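You operate a simulated robot arm through the tools that you are given. There is no shell and no other tool. Be economical: measure what you need, move in short steps, check, and stop when the job is done.

You run a simulated two-armed robot. Do the job below in one go: nothing can be reset, and whatever is moved stays where it is left.

JOB
Take the lid off the red grease can and lay it down on the open end of the steel bench. Then put one of the yellow felt scraps from the open end of the steel bench on the black sheet. Then put two of the black caps from the open end of the steel bench on the back of the cuff bench. Then put the 150 open cage on the second shelf from the bottom of the black rack. Then take the white-core spool from the 95 bay and put it on the grey plate. Then take the yellow padlock and leave it on top of the orange clip. The order counts. Set down upright: white-core spool.

Only the result counts: the job must be done as asked and must still hold three seconds after the hand-in. Knocking over, shifting, dropping, spilling or breaking anything else fails it. Lids that push on must go on centred and level and be pressed home; caps that screw on are set level and turned clockwise until they are tight. Flat cloth is picked up by pressing the open fingertips on it (5 to 10 N) and closing them slowly along it; thin cloth reads only 2 to 8 mm in the jaws.

ROBOT AND FRAMES
Two 6-joint arms with two-finger grippers on one trunk, on a base that drives. Base frame: it is fixed to the floor where the robot stands at the start and does not move with it; the origin is under the middle of the robot, x ahead of it, y to its left, z up; the surface under the hand at the start is at about z = 0.72. Units: m, degrees, N and s.
The left shoulder is at the start at [0.03, 0.178, 0.863], the right one opposite. With the tool pointing down near the work surface each hand reaches from about 0.4 to 0.84 m from the robot's upright axis, wherever it stands, measured 20 degrees to its own side. Places, roughly: back of the cuff bench [-0.1, 3.3, 0.8]; black cap (7x7x4 cm) [0.5, 0.2, 0.7]; black sheet (16x12x1 cm) [0.7, 0.2, 0.7]; grey plate (16x13x1 cm) [-2.8, -8.5, 0.8]; open cage [1.5, -1.75, 0.75]; orange clip (8x5x4 cm) [0.7, -5.5, 1]; red grease can [0.5, 0, 0.75]; second shelf of the black rack [3.3, 2.4, 0.6]; white-core spool (7x7x14 cm) [-1.3, -5.9, 0.9]; yellow felt scrap (8x4x2 cm) [0.4, 0, 0.7]; yellow padlock (5x3x9 cm) [0.7, -5.4, 1]. Payload 2.54 kg a hand.
The tool frame of a hand sits at the grasp point between the pads (the TCP): z along the fingers, y along the line on which they close. The tips reach 0.03 m beyond it. The gripper opens to 0.116 m. The gripper's body begins 0.095 m behind the TCP.
Orientation is that of the tool frame in the base frame, as [roll, pitch, yaw] about the fixed x, y, z axes, in that order (R = Rz(yaw) Ry(pitch) Rx(roll)). With the fingers straight down and closing along the base's y, the tool's x points along the base's -x, its y along +y and its z along -z.

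CONTROLS
- The arms move only by the tool nudge_tool. It takes "left_targets", "right_targets" or both (then of equal length, played together; a hand with none holds still); each is a list of rows, each a list of 3 entries, a list of its own where there are three numbers: the turn, a rotation vector about the tool's x, y, z in degrees, then the shift along the tool's x, y, z in m, then the finger opening in m, from 0 to 0.116. In form: [[[rx, ry, rz], [x, y, z], grip], ...]. A call has 1 to 12 rows; each row shifts and turns the commanded pose from where the row before left it, along the tool's axes as they then stand. A row lasts 0.2 s, in which the tool goes at most 0.05 m and 8.6 degrees; a call with a longer step from one row to the next is refused whole, and so is a gripper value outside its range. Where a pose cannot be reached the arm comes as near as it can. A force on the tool above 40 N (or 10 N above the force at the start of the call, whichever is more), or a blocked arm, ends the call early, and 0.2 s more pass. Each finger travels about 0.153 m/s and halts on what it meets, pressing with about 40 N; the grip force reading is that of the motor and also rises with nothing between the fingers. The clock runs only during rows and for 0.2 s after the last one: add rows that do not move to give the fingers time. The reply holds the time, the measured pose of the TCP, the force on the tool along the base axes, the opening and the grip force, in the units named above and with some noise, with the torque about the TCP (base axes, N m) and any sound that the robot's microphone picked up.
- Cameras (640 x 400 px; columns grow to the right, rows downward): "scene" is now at [0.0195, 0.0235, 1.5815]; the picture's right is [0.34, -0.94, 0.00], its down [-0.80, -0.29, -0.53] and it looks along [0.50, 0.18, -0.85] (base axes); focal length 256 px, centre (320, 200). "left" rides on the left gripper at [0.069, 0.015, -0.122] in its tool frame; the picture's right is [-0.21, 0.98, 0.00], its down [-0.83, -0.18, -0.53] and it looks along [-0.52, -0.11, 0.85] (tool axes); focal length 251 px, centre (320, 200). "right" rides on the right gripper at [0.069, -0.015, -0.122] in its tool frame; the picture's right is [0.21, 0.98, 0.00], its down [-0.83, 0.18, -0.53] and it looks along [-0.52, 0.11, 0.85] (tool axes); focal length 251 px, centre (320, 200).
- snapshot(camera): a new picture of that camera. The clock stands still meanwhile.
- slide_trunk(by): slides the trunk up (or, below 0, down) by that many m; the arms and the scene camera ride with it, the base frame stays. It gives what a move gives, with no picture.
- steer(legs): drives the robot by 1 to 6 legs, each [ahead, left, turn to the left] in m, m and degrees, along the robot's own axes; the way and the turn of a leg run together, so that a leg with both is an arc; at most 1.5 m and 180 degrees a leg. The arms and the cameras ride along, it lands a little off, and it stops where it bumps. It gives what a move gives.
- aim_head(pan, tilt): turns the head with the scene camera to pan (to the left, within 143 degrees either way) and tilt (down, from -29 to 69), counted from straight ahead of the robot. It gives what a move gives.
- probe_pixels(camera, pixels): for up to 12 pixels [column, row] of the newest picture of that camera ("zoom" is the newest enlarged one), the place [x, y, z] in the base frame of the surface seen there, good to about 0.002 m, but the place of the scene camera against the robot may be out by one fixed shift of up to 0.025 m in any direction. The clock stands still meanwhile.
- close_up(camera, box): a new picture of the part [left, top, right, bottom] of that camera's present view, enlarged. The clock stands still meanwhile.
- job_done(): hands the job in; it is judged then, once.

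Keep the steps short. Do not move on a guess: measure, check each grasp and each placing, and mend mistakes. In all there are 131 turns and 146 pictures (those below and enlarged ones count). Leave the grippers open and the arms clear of the work at the hand-in unless told otherwise, and finish with a single line.

The tools are called after "Call:" by a JSON object that holds its "method" and its "body". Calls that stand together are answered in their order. nudge_tool: Moves the arms, as the interface text tells. Its arguments: {"type":"object","properties":{"left_targets":{"type":"array","items":{"type":"array"}},"right_targets":{"type":"array","items":{"type":"array"}}},"required":[]} The other tools are called the same way: slide_trunk (by) slides the trunk up or down; steer (legs) drives the base; aim_head (pan, tilt) turns the head that bears the scene camera; snapshot (camera) takes a picture; probe_pixels (camera, pixels) gives the place of the surface under pixels of a picture; close_up (camera, box) takes an enlarged picture of a part of a camera's view; job_done () hands the job in.

At the start:

```text
clock: 0.0
left_position: [0.4495, 0.28, 0.966]
left_tcp_rot: [-179.9, -0.1, -179.9]
left_force: [0.3, -0.6, -0.4]
left_ft_torque: [0.03, -0.01, 0.01]
left_opening: 0.1162
left_gripper_force: 0.0
right_position: [0.6069, -0.0909, 0.9785]
right_tcp_rot: [-180.0, -0.1, 179.9]
right_force: [0.6, 0.2, -0.2]
right_ft_torque: [0.0, -0.02, 0.0]
right_opening: 0.1159
right_gripper_force: 0.0
trunk travel left (down, up): [-0.075, 0.465]
robot x, y, heading: [-0.0011, -0.0019, 0.4]
head pan, tilt: [19.7, 58.2]
```

scene: 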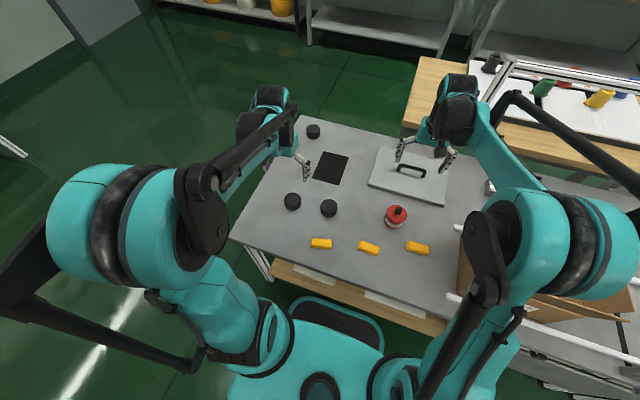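
right: 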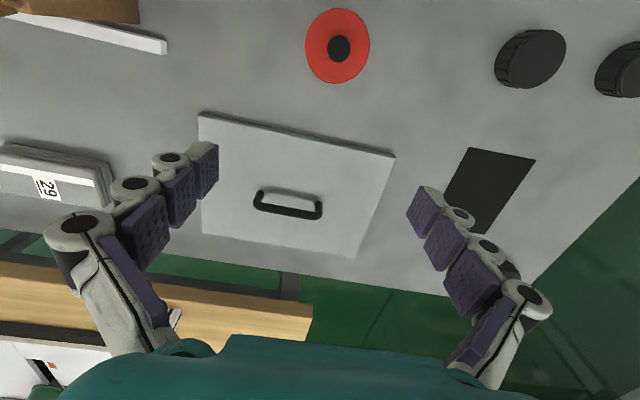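
left: 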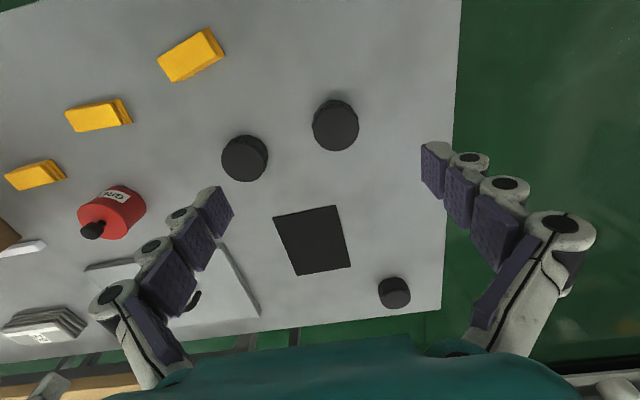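

I see the bench with the red can at right-camera (338,47), felts and caps in the left camera. I measure them with the wrist cameras.

Call:
{"method": "probe_pixels", "body": {"camera": "right", "pixels": [[338, 47], [318, 47], [360, 47], [337, 18], [337, 78], [530, 45], [620, 65], [470, 90], [480, 170], [430, 90], [250, 80]]}}

Call:
{"method": "probe_pixels", "body": {"camera": "left", "pixels": [[190, 58], [98, 118], [35, 176], [244, 155], [335, 122], [394, 290], [313, 240], [92, 230], [110, 205], [278, 218], [349, 265], [392, 180]]}}

Call:
{"method": "close_up", "body": {"camera": "left", "box": [0, 0, 240, 260]}}

Call:
{"method": "close_up", "body": {"camera": "scene", "box": [230, 100, 480, 290]}}

```text
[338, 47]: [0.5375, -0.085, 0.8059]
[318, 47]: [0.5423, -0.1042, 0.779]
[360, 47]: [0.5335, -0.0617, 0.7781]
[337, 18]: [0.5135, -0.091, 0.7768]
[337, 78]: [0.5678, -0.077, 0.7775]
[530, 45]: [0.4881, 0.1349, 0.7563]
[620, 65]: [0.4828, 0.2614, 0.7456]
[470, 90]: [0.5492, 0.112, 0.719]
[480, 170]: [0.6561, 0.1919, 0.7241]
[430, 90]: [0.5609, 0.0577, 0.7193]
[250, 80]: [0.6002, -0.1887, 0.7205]
```

```text
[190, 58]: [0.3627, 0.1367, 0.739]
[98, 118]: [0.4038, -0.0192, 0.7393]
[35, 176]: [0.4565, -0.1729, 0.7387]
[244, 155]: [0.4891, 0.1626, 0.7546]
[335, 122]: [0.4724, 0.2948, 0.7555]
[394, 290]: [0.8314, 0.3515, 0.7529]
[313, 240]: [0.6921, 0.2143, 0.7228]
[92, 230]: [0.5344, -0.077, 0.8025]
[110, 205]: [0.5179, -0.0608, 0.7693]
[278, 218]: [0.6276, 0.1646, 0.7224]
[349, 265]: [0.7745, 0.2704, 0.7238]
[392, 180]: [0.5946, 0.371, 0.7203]
```

```text
1.54 times, centred on (120, 130) of left
```

zoom: 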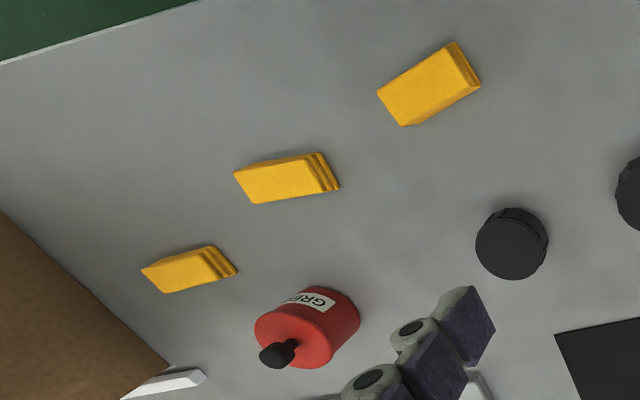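

```text
2.11 times, centred on (355, 195) of scene
```

zoom: 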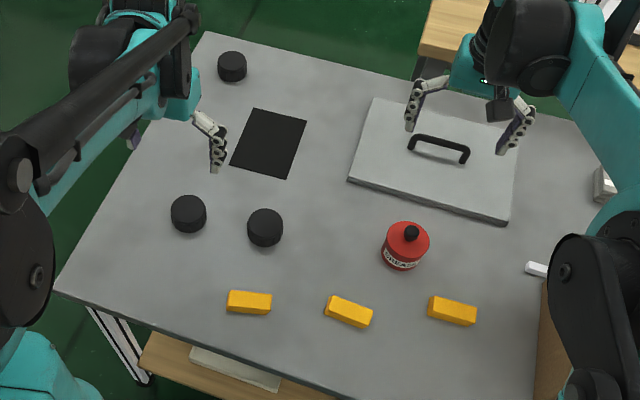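

The can is at about (0.540,-0.084), top 0.778, knob top 0.806. I move the right hand over it at z≈0.88 and look.

Call:
{"method": "nudge_tool", "body": {"right_targets": [[[0, 0, 0], [0.034, 0.003, 0.02], 0.116], [[0, 0, 0], [0.033, 0.004, 0.03], 0.08], [[0, 0, 0], [0, 0, 0.03], 0.06], [[0, 0, 0], [0, 0, 0], 0.06]]}}

Call:
{"method": "snapshot", "body": {"camera": "right"}}

Call:
{"method": "close_up", "body": {"camera": "left", "box": [40, 150, 200, 250]}}

```text
clock: 1.0
left_position: [0.4481, 0.2799, 0.9663]
left_tcp_rot: [-180.0, 0.1, -180.0]
left_force: [-0.5, 0.4, 0.1]
left_ft_torque: [-0.01, -0.01, 0.01]
left_opening: 0.1158
left_gripper_force: 0.0
right_position: [0.539, -0.0849, 0.8972]
right_tcp_rot: [180.0, 0.1, -180.0]
right_force: [0.0, 0.3, -0.2]
right_ft_torque: [-0.01, 0.0, -0.01]
right_opening: 0.0599
right_gripper_force: 0.0
trunk travel left (down, up): [-0.075, 0.465]
robot x, y, heading: [-0.0008, -0.0041, 0.2]
head pan, tilt: [19.7, 58.2]
```

```text
140 pictures are left
```

right: 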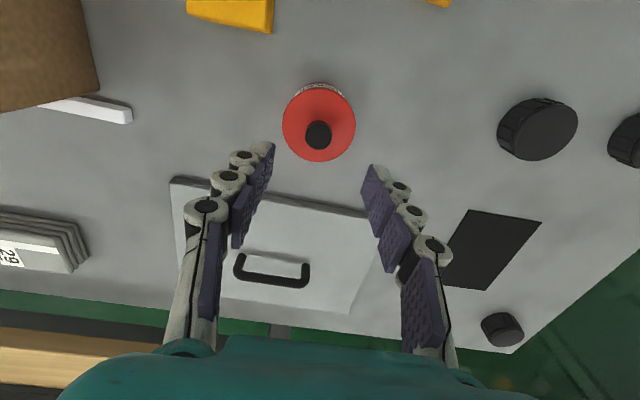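

```text
4.00 times, centred on (120, 200) of left
```

zoom: 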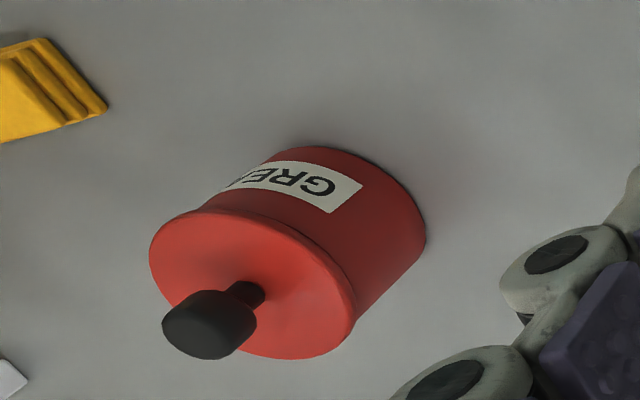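

The lid is a red disc with a black stemmed knob. Probing the knob edges at right (318,135).

Call:
{"method": "probe_pixels", "body": {"camera": "right", "pixels": [[318, 135], [308, 136], [329, 136], [318, 124], [318, 146], [318, 92], [318, 158], [286, 125], [353, 125], [400, 110]]}}

```text
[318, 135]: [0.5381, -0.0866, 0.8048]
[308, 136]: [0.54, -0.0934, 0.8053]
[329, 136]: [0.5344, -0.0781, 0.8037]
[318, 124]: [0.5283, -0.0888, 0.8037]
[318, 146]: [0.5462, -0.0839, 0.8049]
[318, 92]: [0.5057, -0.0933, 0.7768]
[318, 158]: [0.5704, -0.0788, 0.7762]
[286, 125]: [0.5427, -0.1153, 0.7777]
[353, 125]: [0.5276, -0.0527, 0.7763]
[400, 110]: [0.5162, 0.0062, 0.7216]
```

Knob centre (0.5375,-0.086). I go down to z=0.811 with fingers at 0.06, then close.

Call:
{"method": "nudge_tool", "body": {"right_targets": [[[0, 0, 0], [0.0015, -0.001, 0.04], 0.06], [[0, 0, 0], [0, 0, 0.03], 0.06], [[0, 0, 0], [0, 0, 0.015], 0.06], [[0, 0, 0], [0, 0, 0], 0.03], [[0, 0, 0], [0, 0, 0], 0.0], [[0, 0, 0], [0, 0, 0], 0.0]]}}

```text
clock: 2.4
left_position: [0.4485, 0.2797, 0.9657]
left_tcp_rot: [-179.9, 0.0, -180.0]
left_force: [-0.2, -0.5, -0.3]
left_ft_torque: [-0.01, 0.0, 0.01]
left_opening: 0.1164
left_gripper_force: 0.0
right_position: [0.5378, -0.0849, 0.8113]
right_tcp_rot: [-180.0, 0.0, -180.0]
right_force: [-0.6, -0.2, -2.3]
right_ft_torque: [0.0, 0.02, 0.0]
right_opening: 0.0214
right_gripper_force: 39.8
trunk travel left (down, up): [-0.075, 0.465]
robot x, y, heading: [0.0009, 0.0011, -0.1]
head pan, tilt: [19.7, 58.2]
```

The knob is held (opening 0.0214). I lift slowly, watching the force.

Call:
{"method": "nudge_tool", "body": {"right_targets": [[[0, 0, 0], [0, 0, -0.003], 0.0], [[0, 0, 0], [0, 0, -0.005], 0.0], [[0, 0, 0], [0, 0, -0.01], 0.0], [[0, 0, 0], [0, 0, -0.02], 0.0]]}}

Call:
{"method": "close_up", "body": {"camera": "left", "box": [0, 100, 240, 250]}}

```text
clock: 3.4
left_position: [0.4484, 0.2804, 0.9667]
left_tcp_rot: [-179.9, 0.0, -180.0]
left_force: [-0.5, 0.4, -0.6]
left_ft_torque: [0.02, -0.01, -0.01]
left_opening: 0.116
left_gripper_force: 0.0
right_position: [0.5376, -0.0849, 0.8504]
right_tcp_rot: [180.0, 0.0, -180.0]
right_force: [-0.6, 0.2, -3.6]
right_ft_torque: [-0.02, 0.01, 0.03]
right_opening: 0.0215
right_gripper_force: 40.2
trunk travel left (down, up): [-0.075, 0.465]
robot x, y, heading: [-0.0024, -0.0007, 0.0]
head pan, tilt: [19.7, 58.2]
```

```text
2.67 times, centred on (120, 175) of left
```

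zoom: 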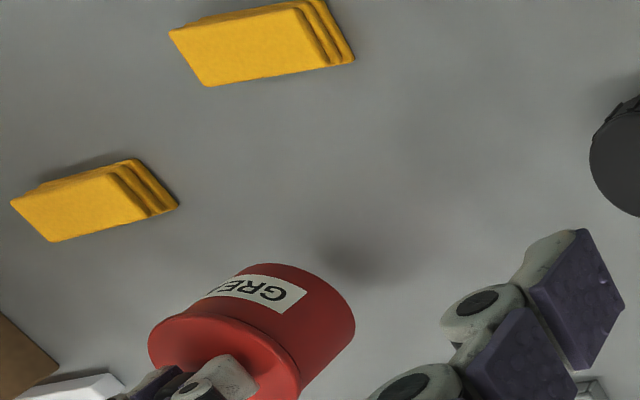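

I must tell whether the lid alone or the whole can came up.

Call:
{"method": "snapshot", "body": {"camera": "right"}}

Call:
{"method": "close_up", "body": {"camera": "scene", "box": [340, 150, 480, 260]}}

```text
137 pictures are left
```

right: 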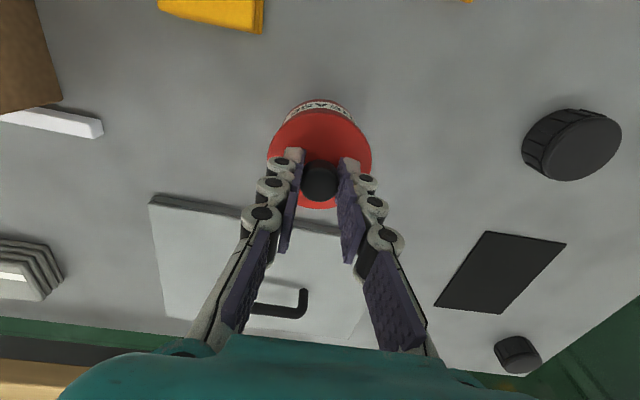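

```text
3.64 times, centred on (410, 205) of scene
```

zoom: 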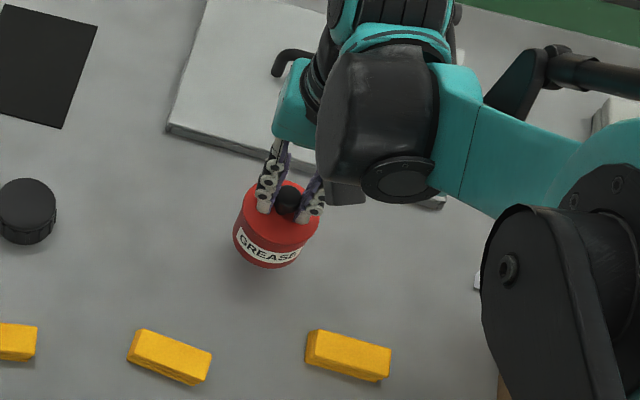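

The whole can came up with the lid, so the lid is tight. I put the can back exactly where it was (keeping the knob held), and meanwhile turn the left hand by 60° about its z so it can hold the can body.

Call:
{"method": "nudge_tool", "body": {"right_targets": [[[0, 0, 0], [0, 0, 0.02], 0.0], [[0, 0, 0], [0, 0, 0.01], 0.0], [[0, 0, 0], [0, 0, 0.005], 0.0], [[0, 0, 0], [0, 0, 0.003], 0.0], [[0, 0, 0], [0, 0, 0], 0.0], [[0, 0, 0], [0, 0, 0], 0.0], [[0, 0, 0], [0, 0, 0], 0.0]], "left_targets": [[[0, 0, 8.57], [0, 0, 0], 0.116], [[0, 0, 8.57], [0, 0, 0], 0.116], [[0, 0, 8.57], [0, 0, 0], 0.116], [[0, 0, 8.57], [0, 0, 0], 0.116], [[0, 0, 8.57], [0, 0, 0], 0.116], [[0, 0, 8.57], [0, 0, 0], 0.116], [[0, 0, 8.57], [0, 0, 0], 0.116]]}}

Call:
{"method": "nudge_tool", "body": {"left_targets": [[[0, -7.5, 0], [0, 0, 0], 0.116], [[0, -7.5, 0], [0, 0, 0], 0.116], [[0, -7.5, 0], [0, 0, 0], 0.116], [[0, -7.5, 0], [0, 0, 0], 0.116], [[0, -7.5, 0], [0, 0, 0], 0.116], [[0, -7.5, 0], [0, 0, 0], 0.116]]}}

```text
clock: 5.0
left_position: [0.449, 0.2811, 0.9669]
left_tcp_rot: [179.9, 0.0, 119.8]
left_force: [0.0, -0.3, 0.5]
left_ft_torque: [0.01, 0.03, 0.02]
left_opening: 0.1159
left_gripper_force: 0.0
right_position: [0.5376, -0.0847, 0.8133]
right_tcp_rot: [-179.9, 0.0, 179.9]
right_force: [-1.0, -0.1, -3.9]
right_ft_torque: [0.01, 0.01, -0.01]
right_opening: 0.0213
right_gripper_force: 39.7
trunk travel left (down, up): [-0.075, 0.465]
robot x, y, heading: [0.0012, -0.0003, -0.1]
head pan, tilt: [19.7, 58.2]
```

```text
clock: 6.4
left_position: [0.4488, 0.2805, 0.9666]
left_tcp_rot: [-179.9, 45.1, 120.0]
left_force: [0.0, -0.6, -0.7]
left_ft_torque: [0.04, -0.02, 0.04]
left_opening: 0.1161
left_gripper_force: 0.0
right_position: [0.5378, -0.0849, 0.8126]
right_tcp_rot: [180.0, 0.0, -180.0]
right_force: [-0.5, 0.9, -3.7]
right_ft_torque: [-0.05, 0.01, -0.02]
right_opening: 0.021
right_gripper_force: 39.9
trunk travel left (down, up): [-0.075, 0.465]
robot x, y, heading: [-0.0006, -0.0049, -0.2]
head pan, tilt: [19.7, 58.2]
```

The can still hangs by about 1.5 mm (force −3.7 N); I lower it 2 mm. At the same time the left hand goes to its pre-grasp spot (0.491,-0.002,0.84).

Call:
{"method": "nudge_tool", "body": {"right_targets": [[[0, 0, 0], [0, 0, 0.001], 0.0], [[0, 0, 0], [0, 0, 0.001], 0.0], [[0, 0, 0], [0, 0, 0], 0.0], [[0, 0, 0], [0, 0, 0], 0.0], [[0, 0, 0], [0, 0, 0], 0.0], [[0, 0, 0], [0, 0, 0], 0.0], [[0, 0, 0], [0, 0, 0], 0.0], [[0, 0, 0], [0, 0, 0], 0.0]], "left_targets": [[[0, 0, 0], [-0.0123, -0.0131, 0.0347], 0.116], [[0, 0, 0], [-0.0123, -0.0131, 0.0347], 0.116], [[0, 0, 0], [-0.0123, -0.0131, 0.0347], 0.116], [[0, 0, 0], [-0.0123, -0.0131, 0.0347], 0.116], [[0, 0, 0], [-0.0123, -0.0131, 0.0347], 0.116], [[0, 0, 0], [-0.0123, -0.0131, 0.0347], 0.116], [[0, 0, 0], [-0.0123, -0.0131, 0.0347], 0.116], [[0, 0, 0], [-0.0123, -0.0131, 0.0347], 0.116]]}}

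Call:
{"method": "snapshot", "body": {"camera": "left"}}

Call:
{"method": "snapshot", "body": {"camera": "scene"}}

```text
clock: 7.3
left_position: [0.464, 0.1633, 0.9131]
left_tcp_rot: [180.0, 45.1, 120.0]
left_force: [0.5, -0.4, 0.0]
left_ft_torque: [-0.02, -0.04, 0.0]
left_opening: 0.1162
left_gripper_force: 0.1
right_position: [0.5375, -0.0848, 0.8125]
right_tcp_rot: [-179.9, 0.2, 179.9]
right_force: [-0.1, 0.6, 19.4]
right_ft_torque: [0.03, 0.31, 0.05]
right_opening: 0.0217
right_gripper_force: 39.9
trunk travel left (down, up): [-0.075, 0.465]
robot x, y, heading: [0.0002, -0.0006, -0.0]
head pan, tilt: [19.7, 58.2]
stopped in row 4 (right hand): the force on the tool passed its limit at 41 N (the readings are from after the stop); the commanded pose is now the measured one
```

```text
135 pictures are left
```

left: 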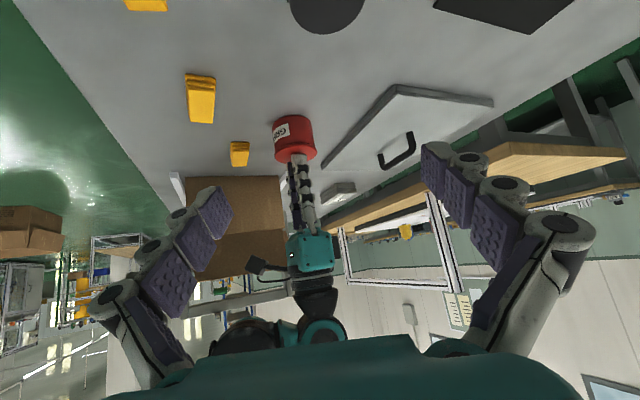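

```text
134 pictures are left
```

scene: 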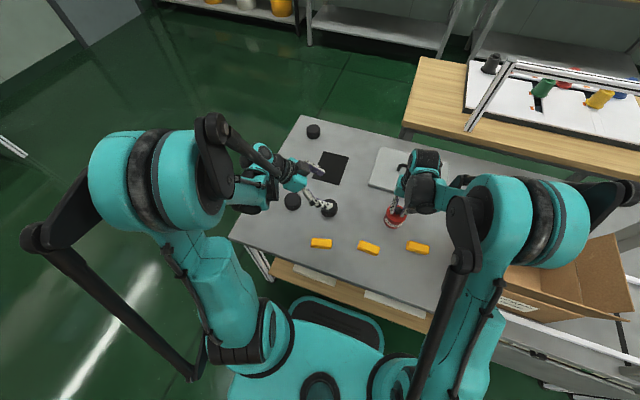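

The can now stands on the bench (19 N upward). The left hand goes on to the pre-grasp spot alone.

Call:
{"method": "nudge_tool", "body": {"left_targets": [[[0, 0, 0], [-0.0118, -0.0119, 0.0325], 0.116], [[0, 0, 0], [-0.0118, -0.0119, 0.0325], 0.116], [[0, 0, 0], [-0.0118, -0.0119, 0.0325], 0.116], [[0, 0, 0], [-0.0118, -0.0119, 0.0325], 0.116], [[0, 0, 0], [-0.0118, -0.0119, 0.0325], 0.116], [[0, 0, 0], [0, 0, 0], 0.116]]}}

Call:
{"method": "snapshot", "body": {"camera": "left"}}

```text
clock: 8.7
left_position: [0.4904, -0.0015, 0.8393]
left_tcp_rot: [179.9, 45.2, 120.0]
left_force: [-0.1, -0.5, 0.5]
left_ft_torque: [-0.02, -0.01, 0.0]
left_opening: 0.116
left_gripper_force: 0.1
right_position: [0.5376, -0.0846, 0.8119]
right_tcp_rot: [-180.0, 0.2, 180.0]
right_force: [2.2, 1.2, 26.1]
right_ft_torque: [0.01, -0.11, 0.0]
right_opening: 0.0214
right_gripper_force: 40.2
trunk travel left (down, up): [-0.075, 0.465]
robot x, y, heading: [0.0002, 0.0012, 0.2]
head pan, tilt: [19.7, 58.2]
```

```text
133 pictures are left
```

left: 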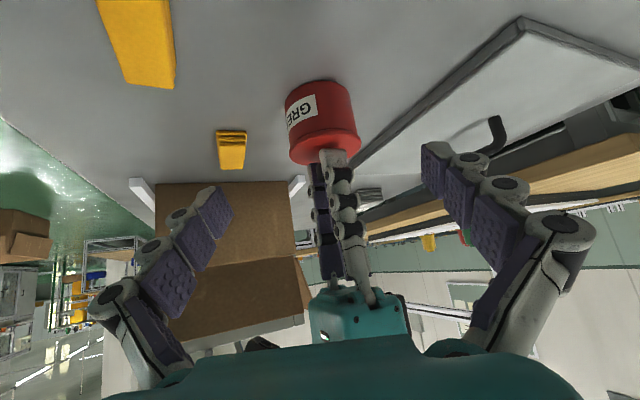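

I probe the can's body and the lid rim in the left view.

Call:
{"method": "probe_pixels", "body": {"camera": "left", "pixels": [[323, 82], [325, 105], [326, 125], [328, 130], [328, 138], [300, 150], [290, 105], [352, 105], [215, 150]]}}

Call:
{"method": "close_up", "body": {"camera": "left", "box": [260, 60, 388, 180]}}

```text
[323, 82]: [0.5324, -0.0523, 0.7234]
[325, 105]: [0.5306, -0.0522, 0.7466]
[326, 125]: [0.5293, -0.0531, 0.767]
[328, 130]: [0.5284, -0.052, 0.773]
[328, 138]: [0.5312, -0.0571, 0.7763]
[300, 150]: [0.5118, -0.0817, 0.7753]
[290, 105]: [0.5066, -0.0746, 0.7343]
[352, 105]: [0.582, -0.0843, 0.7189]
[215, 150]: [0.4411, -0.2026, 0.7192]
```

```text
3.33 times, centred on (324, 120) of left
```

zoom: 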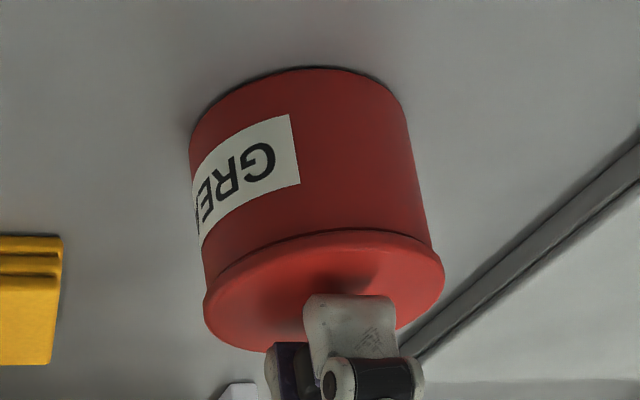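

Lid rim is from about 0.768 up; I slide the left hand along its axis by 0.118 m so the open fingers go round the body.

Call:
{"method": "nudge_tool", "body": {"left_targets": [[[0, 0, 0], [-0.0013, 0.0008, 0.04], 0.116], [[0, 0, 0], [0, 0, 0.035], 0.116], [[0, 0, 0], [0, 0, 0.025], 0.116], [[0, 0, 0], [0, 0, 0.012], 0.116], [[0, 0, 0], [0, 0, 0.006], 0.116], [[0, 0, 0], [0, 0, 0], 0.116]]}}

Call:
{"method": "snapshot", "body": {"camera": "left"}}

```text
clock: 10.1
left_position: [0.5448, -0.0771, 0.768]
left_tcp_rot: [-180.0, 45.1, 120.0]
left_force: [-1.1, -0.9, -0.4]
left_ft_torque: [0.02, 0.02, 0.0]
left_opening: 0.1157
left_gripper_force: 0.1
left hand out of reach, approached as far as the arm can: row 2, 3
right_position: [0.537, -0.0841, 0.8113]
right_tcp_rot: [-180.0, 0.2, 180.0]
right_force: [-0.8, 0.7, 18.7]
right_ft_torque: [0.01, -0.03, -0.02]
right_opening: 0.0216
right_gripper_force: 39.9
trunk travel left (down, up): [-0.075, 0.465]
robot x, y, heading: [-0.0007, 0.0047, 0.0]
head pan, tilt: [19.7, 58.2]
```

```text
131 pictures are left
```

left: 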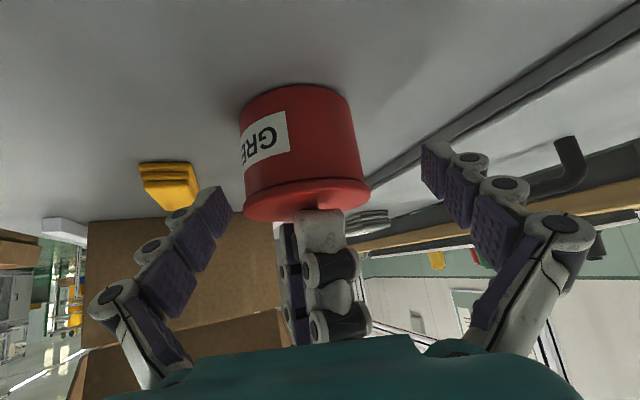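

It landed at (0.5448,-0.0771,0.768); I correct by (-0.011,+0.002,-0.012).

Call:
{"method": "nudge_tool", "body": {"left_targets": [[[0, 0, 0], [0.007, -0.0083, 0.0], 0.116], [[0, 0, 0], [0.0068, 0, 0.0032], 0.116], [[0, 0, 0], [0, 0, 0], 0.116]]}}

Call:
{"method": "snapshot", "body": {"camera": "left"}}

```text
clock: 10.9
left_position: [0.5482, -0.0751, 0.7652]
left_tcp_rot: [179.9, 45.0, 120.1]
left_force: [0.0, 0.2, -0.1]
left_ft_torque: [0.03, 0.02, 0.02]
left_opening: 0.116
left_gripper_force: 0.1
left hand out of reach, approached as far as the arm can: row 1, 2
right_position: [0.5371, -0.0839, 0.8116]
right_tcp_rot: [-180.0, 0.1, 180.0]
right_force: [-3.1, 0.0, 14.4]
right_ft_torque: [0.02, 0.04, -0.01]
right_opening: 0.0215
right_gripper_force: 39.5
trunk travel left (down, up): [-0.075, 0.465]
robot x, y, heading: [-0.002, -0.0013, -0.1]
head pan, tilt: [19.7, 58.2]
```

```text
130 pictures are left
```

left: 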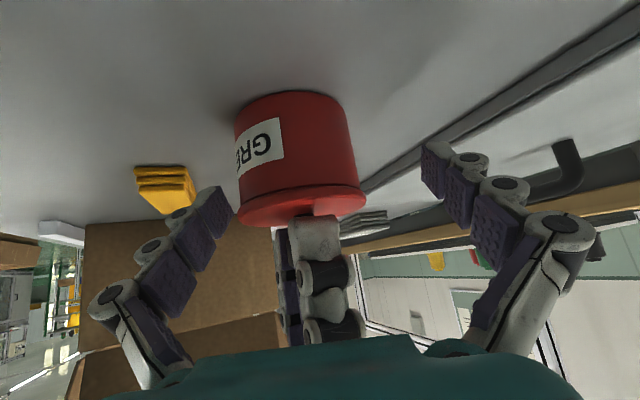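

The arm is at a limit in this pose. I back off along the tool axis by 0.10, then turn the approach azimuth by +20° (more in line with the shoulder).

Call:
{"method": "nudge_tool", "body": {"left_targets": [[[0, 0, 0], [0, 0, -0.03], 0.116], [[0, 0, 0], [0, 0, -0.04], 0.116], [[0, 0, 0], [0, 0, -0.03], 0.116], [[-4.71, 0, -4.71], [0, 0, 0], 0.116], [[-4.71, 0, -4.71], [0, 0, 0], 0.116], [[-4.71, 0, -4.71], [0, 0, 0], 0.116], [[0, 0, 0], [0, 0, 0], 0.116]]}}

```text
clock: 12.5
left_position: [0.5134, -0.0141, 0.837]
left_tcp_rot: [-179.9, 44.9, 140.2]
left_force: [0.3, 0.1, 0.3]
left_ft_torque: [-0.02, 0.02, 0.02]
left_opening: 0.1164
left_gripper_force: 0.1
right_position: [0.5368, -0.0853, 0.8105]
right_tcp_rot: [179.9, 0.1, -180.0]
right_force: [-5.0, 0.5, 6.9]
right_ft_torque: [0.03, 0.13, -0.02]
right_opening: 0.0213
right_gripper_force: 39.9
trunk travel left (down, up): [-0.075, 0.465]
robot x, y, heading: [0.0017, 0.003, -0.2]
head pan, tilt: [19.7, 58.2]
```

Now I align the new axis with the can: first a side shift, then 0.10 m along the axis.

Call:
{"method": "nudge_tool", "body": {"left_targets": [[[0, 0, 0], [0.0193, -0.0383, -0.0047], 0.116], [[0, 0, 0], [0, 0, 0.04], 0.116], [[0, 0, 0], [0, 0, 0.03], 0.116], [[0, 0, 0], [0, 0, 0.02], 0.116], [[0, 0, 0], [0, 0, 0.01], 0.116], [[0, 0, 0], [0, 0, 0], 0.116]]}}

Call:
{"method": "snapshot", "body": {"camera": "left"}}

```text
clock: 13.6
left_position: [0.5473, -0.0806, 0.795]
left_tcp_rot: [-179.9, 44.7, 140.2]
left_force: [0.0, -0.2, 0.8]
left_ft_torque: [0.03, 0.03, 0.0]
left_opening: 0.116
left_gripper_force: 0.1
left hand out of reach, approached as far as the arm can: row 1, 2, 3, 5
right_position: [0.5417, -0.0877, 0.8114]
right_tcp_rot: [-179.8, 0.3, 179.6]
right_force: [0.3, 0.4, 0.0]
right_ft_torque: [-0.01, -0.02, 0.0]
right_opening: 0.0214
right_gripper_force: 40.6
trunk travel left (down, up): [-0.075, 0.465]
robot x, y, heading: [0.0005, -0.0001, -0.1]
head pan, tilt: [19.7, 58.2]
heard: snap
stopped in row 5 (left hand): the force on the tool passed its limit at 42 N (the readings are from after the stop); the commanded pose is now the measured one
```

```text
129 pictures are left
```

left: 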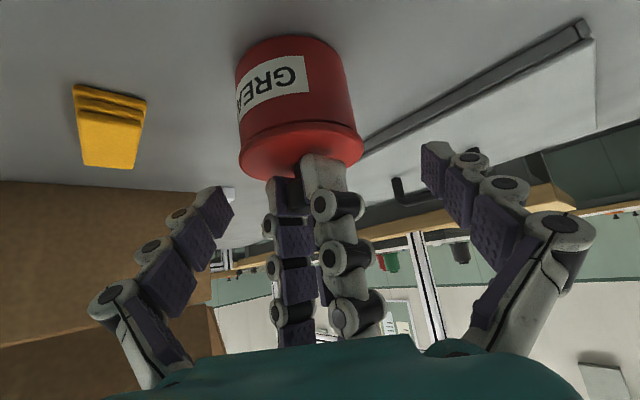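

A "snap" was heard – the left hand pushed and the lid may have come loose. I back the left hand off along its axis and look.

Call:
{"method": "nudge_tool", "body": {"left_targets": [[[0, 0, 0], [0, 0, -0.03], 0.116], [[0, 0, 0], [0, 0, -0.04], 0.116], [[0, 0, 0], [0, 0, -0.03], 0.116], [[0, 0, 0], [0, 0, 0], 0.116]]}}

Call:
{"method": "snapshot", "body": {"camera": "left"}}

Call:
{"method": "snapshot", "body": {"camera": "right"}}

```text
clock: 14.6
left_position: [0.4937, -0.0351, 0.8666]
left_tcp_rot: [-179.9, 44.8, 140.1]
left_force: [-0.8, -0.3, 0.1]
left_ft_torque: [-0.03, -0.01, -0.01]
left_opening: 0.1158
left_gripper_force: 0.2
right_position: [0.5422, -0.0871, 0.8101]
right_tcp_rot: [-179.8, 0.4, 179.7]
right_force: [-0.9, 0.0, 0.2]
right_ft_torque: [-0.01, 0.02, 0.03]
right_opening: 0.0215
right_gripper_force: 39.5
trunk travel left (down, up): [-0.075, 0.465]
robot x, y, heading: [0.0003, 0.0006, 0.1]
head pan, tilt: [19.7, 58.2]
```

```text
128 pictures are left
```

left: 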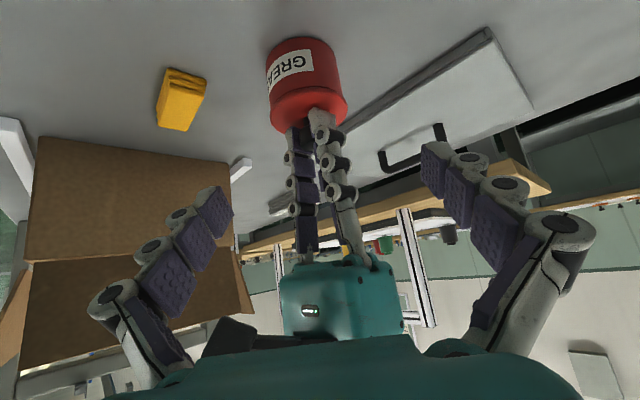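

```text
127 pictures are left
```

right: 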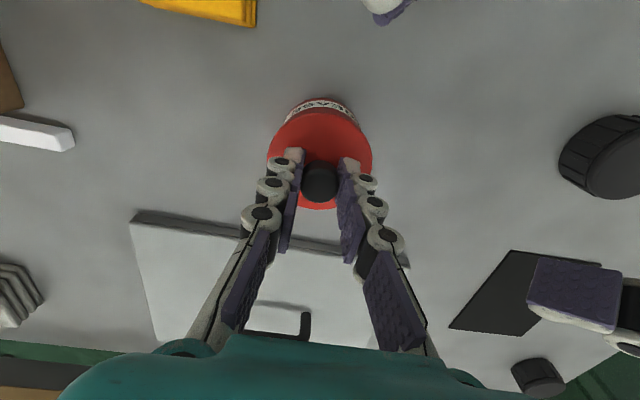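

I lift the right hand 12 mm and check whether the body stays.

Call:
{"method": "nudge_tool", "body": {"right_targets": [[[0, 0, 0], [0, 0, -0.004], 0.0], [[0, 0, 0], [0, 0, -0.008], 0.0], [[0, 0, 0], [0, 0, 0], 0.0]]}}

Call:
{"method": "close_up", "body": {"camera": "left", "box": [230, 20, 390, 140]}}

```text
clock: 15.4
left_position: [0.4928, -0.0359, 0.8663]
left_tcp_rot: [-179.8, 44.6, 140.1]
left_force: [0.0, -0.5, 0.5]
left_ft_torque: [0.01, 0.01, 0.0]
left_opening: 0.1162
left_gripper_force: 0.0
right_position: [0.5408, -0.0874, 0.8233]
right_tcp_rot: [-179.9, 0.4, 179.7]
right_force: [0.1, 0.4, -0.3]
right_ft_torque: [-0.02, -0.01, 0.0]
right_opening: 0.0215
right_gripper_force: 39.8
trunk travel left (down, up): [-0.075, 0.465]
robot x, y, heading: [0.0032, 0.0013, -0.1]
head pan, tilt: [19.7, 58.2]
```

```text
3.33 times, centred on (310, 80) of left
```

zoom: 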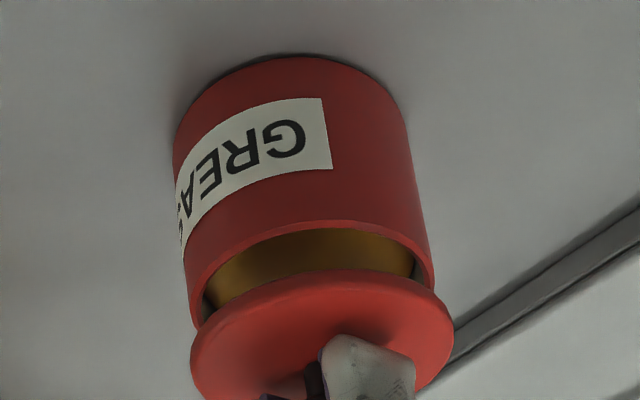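

The lid is off and the can stands. I lift the lid higher and move the left hand away, back to upright.

Call:
{"method": "nudge_tool", "body": {"right_targets": [[[0, 0, 0], [0, 0, -0.02], 0.0], [[0, 0, 0], [0, 0, -0.03], 0.0], [[0, 0, 0], [0, 0, -0.02], 0.0], [[0, 0, 0], [0, 0, 0], 0.0], [[0, 0, 0], [0, 0, 0], 0.0], [[0, 0, 0], [0, 0, 0], 0.0], [[0, 0, 0], [0, 0, 0], 0.0], [[0, 0, 0], [0, 0, 0], 0.0], [[0, 0, 0], [0, 0, 0], 0.0], [[0, 0, 0], [0, 0, 0], 0.0], [[0, 0, 0], [0, 0, 0], 0.0], [[0, 0, 0], [0, 0, 0], 0.0]], "left_targets": [[[0, 0, 0], [0, 0, -0.045], 0.116], [[0, 0, 0], [0, 0, -0.045], 0.116], [[0, 0, 0], [0.018, 0.031, -0.018], 0.116], [[0, 0, 0], [0.018, 0.031, -0.018], 0.116], [[0, 0, 0], [0.018, 0.031, -0.018], 0.116], [[0, 0, 0], [0.018, 0.031, -0.018], 0.116], [[0, 0, 0], [0.018, 0.031, -0.018], 0.116], [[0, 8.5, 0], [0, 0, 0], 0.116], [[0, 8.5, 0], [0, 0, 0], 0.116], [[0, 8.5, 0], [0, 0, 0], 0.116], [[0, 8.5, 0], [0, 0, 0], 0.116], [[0, 8.5, 0], [0, 0, 0], 0.116]]}}

Call:
{"method": "nudge_tool", "body": {"left_targets": [[[0, 2.3, 0], [0, 0, 0], 0.116], [[0, 0, -8], [0, 0, 0], 0.116], [[0, 0, -8], [0, 0, 0], 0.116], [[0, 0, -8], [0, 0, 0], 0.116], [[0, 0, -8], [0, 0, 0], 0.116], [[0, 0, -8], [0, 0, 0], 0.116], [[0, 0, 0], [0, 0, 0], 0.116]]}}

Call:
{"method": "snapshot", "body": {"camera": "right"}}

Call:
{"method": "snapshot", "body": {"camera": "scene"}}

```text
clock: 18.0
left_position: [0.4456, 0.2057, 0.9297]
left_tcp_rot: [180.0, 2.0, 140.2]
left_force: [0.3, -0.1, -0.5]
left_ft_torque: [0.0, 0.03, -0.01]
left_opening: 0.116
left_gripper_force: 0.1
right_position: [0.5406, -0.0872, 0.8939]
right_tcp_rot: [-179.8, 0.5, 179.7]
right_force: [0.7, 0.2, -0.5]
right_ft_torque: [0.02, 0.03, 0.0]
right_opening: 0.0213
right_gripper_force: 39.6
trunk travel left (down, up): [-0.075, 0.465]
robot x, y, heading: [0.0022, -0.0031, -0.1]
head pan, tilt: [19.7, 58.2]
```

```text
clock: 19.6
left_position: [0.4466, 0.2056, 0.9312]
left_tcp_rot: [180.0, -0.1, -179.9]
left_force: [0.3, 1.7, -0.5]
left_ft_torque: [-0.02, 0.0, -0.01]
left_opening: 0.116
left_gripper_force: 0.0
right_position: [0.5411, -0.087, 0.893]
right_tcp_rot: [-179.8, 0.4, 179.7]
right_force: [-0.7, -0.2, 0.7]
right_ft_torque: [0.01, -0.01, 0.01]
right_opening: 0.0213
right_gripper_force: 39.9
trunk travel left (down, up): [-0.075, 0.465]
robot x, y, heading: [0.001, -0.0022, -0.0]
head pan, tilt: [19.7, 58.2]
```

```text
125 pictures are left
```

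right: 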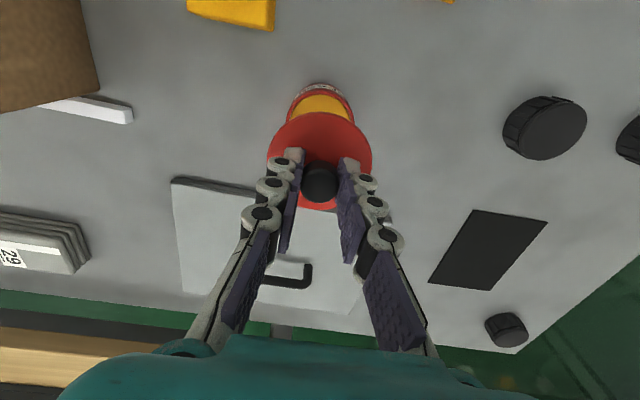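

```text
124 pictures are left
```

scene: 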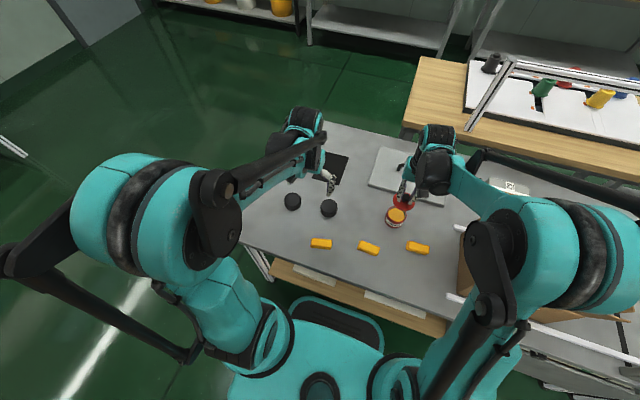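

I carry the lid to the clear spot (0.54,0.04) and lower to z=0.79.

Call:
{"method": "nudge_tool", "body": {"right_targets": [[[0, 0, 0], [0, 0.043, 0], 0.0], [[0, 0, 0], [0, 0.043, 0], 0.0], [[0, 0, 0], [0, 0.041, 0], 0.0], [[0, 0, 0], [0, 0, 0.04], 0.0], [[0, 0, 0], [0, 0, 0.04], 0.0], [[0, 0, 0], [0, 0, 0.023], 0.0], [[0, 0, 0], [0, 0, 0], 0.0]]}}

Call:
{"method": "nudge_tool", "body": {"right_targets": [[[0, 0, 0], [0, 0, 0.006], 0.0], [[0, 0, 0], [0, 0, 0.004], 0.0], [[0, 0, 0], [0, 0, 0.003], 0.0], [[0, 0, 0], [0, 0, 0.002], 0.0], [[0, 0, 0], [0, 0, 0], 0.0]]}}

Call:
{"method": "close_up", "body": {"camera": "left", "box": [0, 50, 300, 300]}}

```text
clock: 21.2
left_position: [0.4463, 0.2054, 0.9318]
left_tcp_rot: [-180.0, -0.1, 179.9]
left_force: [0.0, -1.0, 0.2]
left_ft_torque: [0.01, 0.0, 0.01]
left_opening: 0.116
left_gripper_force: 0.2
right_position: [0.5408, 0.0403, 0.7913]
right_tcp_rot: [-179.9, 0.4, 179.7]
right_force: [0.3, 0.8, -0.6]
right_ft_torque: [0.01, -0.01, 0.02]
right_opening: 0.0212
right_gripper_force: 40.4
trunk travel left (down, up): [-0.075, 0.465]
robot x, y, heading: [0.0008, -0.0006, 0.1]
head pan, tilt: [19.7, 58.2]
```

```text
clock: 22.4
left_position: [0.4468, 0.2058, 0.9308]
left_tcp_rot: [180.0, -0.1, 180.0]
left_force: [-0.5, 0.6, -0.4]
left_ft_torque: [-0.01, -0.02, 0.01]
left_opening: 0.116
left_gripper_force: 0.0
right_position: [0.5417, 0.0402, 0.7755]
right_tcp_rot: [-179.9, 0.3, 179.7]
right_force: [-0.2, -0.9, -1.1]
right_ft_torque: [0.0, -0.01, 0.01]
right_opening: 0.0215
right_gripper_force: 40.2
trunk travel left (down, up): [-0.075, 0.465]
robot x, y, heading: [0.0025, -0.0037, -0.0]
head pan, tilt: [19.7, 58.2]
```

```text
1.60 times, centred on (150, 175) of left
```

zoom: 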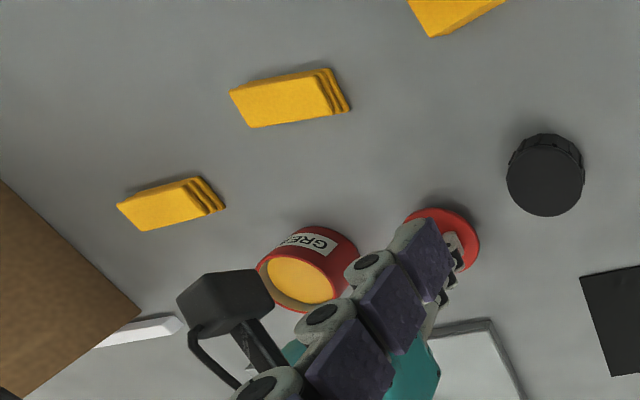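

Not touching yet (force −1 N, z 0.7755). I lower in small steps until contact.

Call:
{"method": "nudge_tool", "body": {"right_targets": [[[0, 0, 0], [0, 0, 0.003], 0.0], [[0, 0, 0], [0, 0, 0.002], 0.0], [[0, 0, 0], [0, 0, 0.002], 0.0], [[0, 0, 0], [0, 0, 0.001], 0.0], [[0, 0, 0], [0, 0, 0], 0.0]]}}

```text
clock: 23.6
left_position: [0.4467, 0.2053, 0.9308]
left_tcp_rot: [-180.0, -0.1, -180.0]
left_force: [-0.7, 0.7, -0.4]
left_ft_torque: [0.0, 0.0, 0.0]
left_opening: 0.116
left_gripper_force: 0.1
right_position: [0.5414, 0.0405, 0.7668]
right_tcp_rot: [-179.8, 0.4, 179.8]
right_force: [-0.1, -1.3, 0.0]
right_ft_torque: [-0.01, 0.02, -0.02]
right_opening: 0.0214
right_gripper_force: 39.7
trunk travel left (down, up): [-0.075, 0.465]
robot x, y, heading: [-0.0035, -0.0004, -0.1]
head pan, tilt: [19.7, 58.2]
```

Call:
{"method": "nudge_tool", "body": {"right_targets": [[[0, 0, 0], [0, 0, 0.001], 0.0], [[0, 0, 0], [0, 0, 0.001], 0.0], [[0, 0, 0], [0, 0, 0.001], 0.0], [[0, 0, 0], [0, 0, 0], 0.0]]}}

Call:
{"method": "close_up", "body": {"camera": "left", "box": [180, 90, 340, 190]}}

```text
clock: 24.6
left_position: [0.4462, 0.2057, 0.9308]
left_tcp_rot: [180.0, -0.2, -180.0]
left_force: [-0.4, -0.1, 0.7]
left_ft_torque: [0.02, -0.05, -0.04]
left_opening: 0.1161
left_gripper_force: 0.1
right_position: [0.5424, 0.0399, 0.7635]
right_tcp_rot: [-179.7, 0.4, 179.6]
right_force: [0.8, 0.2, -0.4]
right_ft_torque: [-0.04, -0.01, 0.04]
right_opening: 0.0215
right_gripper_force: 39.6
trunk travel left (down, up): [-0.075, 0.465]
robot x, y, heading: [-0.0025, -0.0017, -0.1]
head pan, tilt: [19.7, 58.2]
```

```text
4.00 times, centred on (260, 140) of left
```

zoom: 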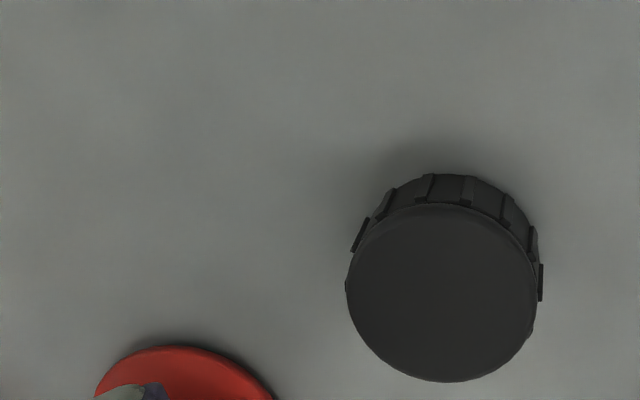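

Still no contact; I go on by 1 mm steps.

Call:
{"method": "nudge_tool", "body": {"right_targets": [[[0, 0, 0], [0, 0, 0.001], 0.0], [[0, 0, 0], [0, 0, 0.001], 0.0], [[0, 0, 0], [0, 0, 0.001], 0.0], [[0, 0, 0], [0, 0, 0], 0.0]]}}

```text
clock: 25.6
left_position: [0.4471, 0.2055, 0.9298]
left_tcp_rot: [-179.9, -0.1, -180.0]
left_force: [-1.2, -0.6, -0.1]
left_ft_torque: [0.0, 0.02, 0.01]
left_opening: 0.116
left_gripper_force: 0.1
right_position: [0.5417, 0.0409, 0.7613]
right_tcp_rot: [-179.8, 0.4, 179.8]
right_force: [0.0, 0.9, 0.0]
right_ft_torque: [0.03, 0.0, 0.0]
right_opening: 0.0214
right_gripper_force: 39.4
trunk travel left (down, up): [-0.075, 0.465]
robot x, y, heading: [0.0039, -0.0013, -0.1]
head pan, tilt: [19.7, 58.2]
```

Call:
{"method": "nudge_tool", "body": {"right_targets": [[[0, 0, 0], [0, 0, 0.001], 0.0], [[0, 0, 0], [0, 0, 0.001], 0.0], [[0, 0, 0], [0, 0, 0.001], 0.0], [[0, 0, 0], [0, 0, 0.001], 0.0], [[0, 0, 0], [0, 0, 0], 0.0]]}}

Call:
{"method": "close_up", "body": {"camera": "scene", "box": [300, 150, 440, 250]}}

```text
clock: 26.7
left_position: [0.4453, 0.206, 0.9323]
left_tcp_rot: [179.9, 0.1, 179.9]
left_force: [1.3, 0.5, 1.1]
left_ft_torque: [0.02, 0.0, 0.02]
left_opening: 0.116
left_gripper_force: 0.1
right_position: [0.5412, 0.039, 0.7587]
right_tcp_rot: [-179.8, 0.6, 179.7]
right_force: [-1.6, -0.3, 25.2]
right_ft_torque: [0.0, 0.18, -0.01]
right_opening: 0.0215
right_gripper_force: 39.8
trunk travel left (down, up): [-0.075, 0.465]
robot x, y, heading: [-0.0003, 0.0036, 0.1]
head pan, tilt: [19.7, 58.2]
stopped in row 5 (right hand): the force on the tool passed its limit at 41 N (the readings are from after the stop); the commanded pose is now the measured one
```

```text
4.00 times, centred on (370, 200) of scene
```

zoom: 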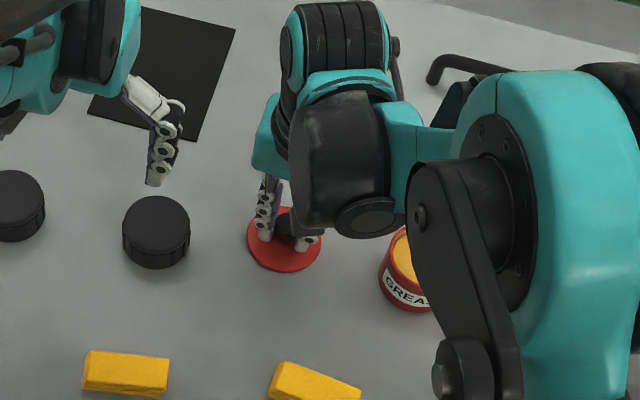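

The lid is on the bench (25 N). I ease up, open to 0.06, and lift the right hand.

Call:
{"method": "nudge_tool", "body": {"right_targets": [[[0, 0, 0], [0, 0, -0.0005], 0.0], [[0, 0, 0], [0, 0, 0], 0.03], [[0, 0, 0], [0, 0, 0], 0.06], [[0, 0, 0], [0, 0, 0], 0.06], [[0, 0, 0], [0, 0, -0.04], 0.06], [[0, 0, 0], [0, 0, -0.05], 0.06], [[0, 0, 0], [0, 0, -0.05], 0.06], [[0, 0, 0], [0, 0, 0], 0.116], [[0, 0, 0], [0, 0, 0], 0.116]]}}

Call:
{"method": "snapshot", "body": {"camera": "right"}}

Call:
{"method": "snapshot", "body": {"camera": "left"}}

```text
clock: 28.7
left_position: [0.4465, 0.2058, 0.9315]
left_tcp_rot: [-179.9, -0.2, -180.0]
left_force: [0.1, -0.4, 0.6]
left_ft_torque: [0.05, -0.02, -0.01]
left_opening: 0.116
left_gripper_force: 0.0
right_position: [0.543, 0.0413, 0.8995]
right_tcp_rot: [-179.8, 0.5, 179.7]
right_force: [0.2, -0.4, 0.8]
right_ft_torque: [0.0, 0.03, 0.0]
right_opening: 0.1158
right_gripper_force: 0.0
trunk travel left (down, up): [-0.075, 0.465]
robot x, y, heading: [-0.001, -0.0003, 0.0]
head pan, tilt: [19.7, 58.2]
```

```text
120 pictures are left
```

right: 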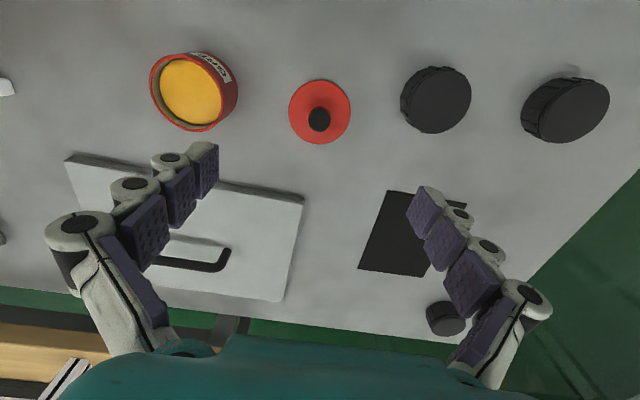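

```text
119 pictures are left
```

left: 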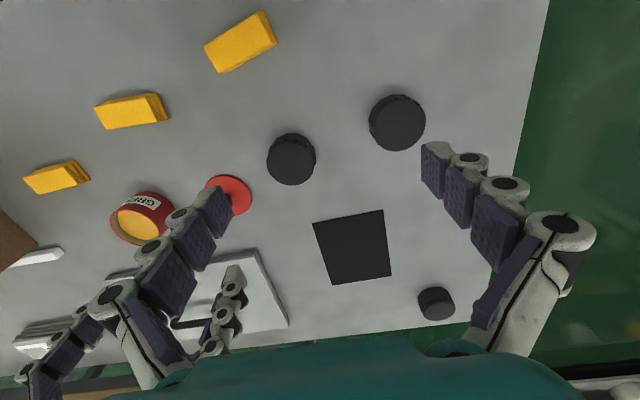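

Lid laid at about (0.542,0.040), can stands. Now the felt at left-camera (240,42). I probe its corners and the sheet's.

Call:
{"method": "probe_pixels", "body": {"camera": "left", "pixels": [[208, 46], [258, 15], [274, 42], [219, 70], [240, 42], [315, 224], [382, 213], [389, 274], [335, 283], [352, 248], [230, 60], [262, 170]]}}

Call:
{"method": "close_up", "body": {"camera": "left", "box": [180, 0, 300, 90]}}

Call:
{"method": "probe_pixels", "body": {"camera": "right", "pixels": [[320, 111], [435, 100], [565, 108], [185, 92]]}}

```text
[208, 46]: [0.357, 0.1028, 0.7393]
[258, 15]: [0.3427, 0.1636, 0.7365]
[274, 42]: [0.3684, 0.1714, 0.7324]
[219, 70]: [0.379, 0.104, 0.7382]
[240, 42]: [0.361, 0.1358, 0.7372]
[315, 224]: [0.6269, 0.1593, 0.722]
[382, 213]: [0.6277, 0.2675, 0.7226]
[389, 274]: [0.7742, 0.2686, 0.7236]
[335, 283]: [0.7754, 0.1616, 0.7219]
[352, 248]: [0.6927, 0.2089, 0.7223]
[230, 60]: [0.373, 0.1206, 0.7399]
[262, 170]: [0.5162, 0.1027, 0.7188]
```

```text
4.44 times, centred on (240, 45) of left
```

zoom: 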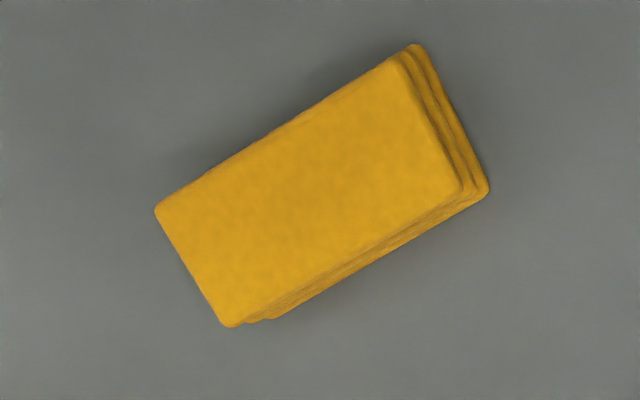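

```text
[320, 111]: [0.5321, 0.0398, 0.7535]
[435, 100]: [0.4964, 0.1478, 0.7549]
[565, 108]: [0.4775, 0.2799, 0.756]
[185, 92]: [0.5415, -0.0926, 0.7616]
```

The felt centre is (0.3615,0.136), its long side along (-0.22,0.97). It is too near the robot, so I back the base by 0.07 m first.

Call:
{"method": "steer", "body": {"legs": [[-0.07, 0, 0]]}}

Call:
{"method": "nudge_tool", "body": {"left_targets": [[[0, 0, 7.7], [0, 0, 0], 0.116], [[0, 0, 7.7], [0, 0, 0], 0.116], [[0, 0, 7.7], [0, 0, 0], 0.116], [[0, 0, 7.7], [0, 0, 0], 0.116], [[0, 0, 7.7], [0, 0, 0], 0.1], [[0, 0, 7.7], [0, 0, 0], 0.08], [[0, 0, 7.7], [0, 0, 0], 0.08], [[0, 0, 7.7], [0, 0, 0], 0.08], [[0, 0, 7.7], [0, 0, 0], 0.08], [[0, 0, 7.7], [0, 0, 0], 0.08], [[0, 0, 0], [0, 0, 0], 0.08]]}}

Call:
{"method": "snapshot", "body": {"camera": "left"}}

```text
clock: 29.7
left_position: [0.3747, 0.2058, 0.9317]
left_tcp_rot: [180.0, 0.1, -179.9]
left_force: [-1.5, 0.9, -0.5]
left_ft_torque: [0.0, -0.03, -0.03]
left_opening: 0.1161
left_gripper_force: 0.1
right_position: [0.4714, 0.0401, 0.8981]
right_tcp_rot: [-179.9, 0.7, 179.7]
right_force: [0.1, -0.1, 0.5]
right_ft_torque: [0.02, -0.05, -0.01]
right_opening: 0.1158
right_gripper_force: 0.1
trunk travel left (down, up): [-0.075, 0.465]
robot x, y, heading: [-0.0723, -0.0023, 0.1]
head pan, tilt: [19.7, 58.2]
```

```text
clock: 32.1
left_position: [0.3769, 0.2053, 0.932]
left_tcp_rot: [-179.9, -0.1, 102.9]
left_force: [-0.1, 0.4, 0.1]
left_ft_torque: [-0.03, -0.01, -0.02]
left_opening: 0.08
left_gripper_force: 0.0
right_position: [0.4728, 0.0418, 0.8984]
right_tcp_rot: [-179.8, 0.4, 179.7]
right_force: [-0.1, -0.9, -0.5]
right_ft_torque: [0.0, -0.01, -0.01]
right_opening: 0.1161
right_gripper_force: 0.1
trunk travel left (down, up): [-0.075, 0.465]
robot x, y, heading: [-0.0701, -0.0047, 0.2]
head pan, tilt: [19.7, 58.2]
```

```text
117 pictures are left
```

left: 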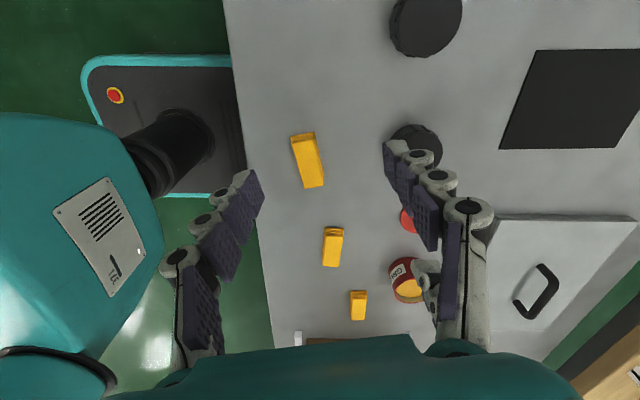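

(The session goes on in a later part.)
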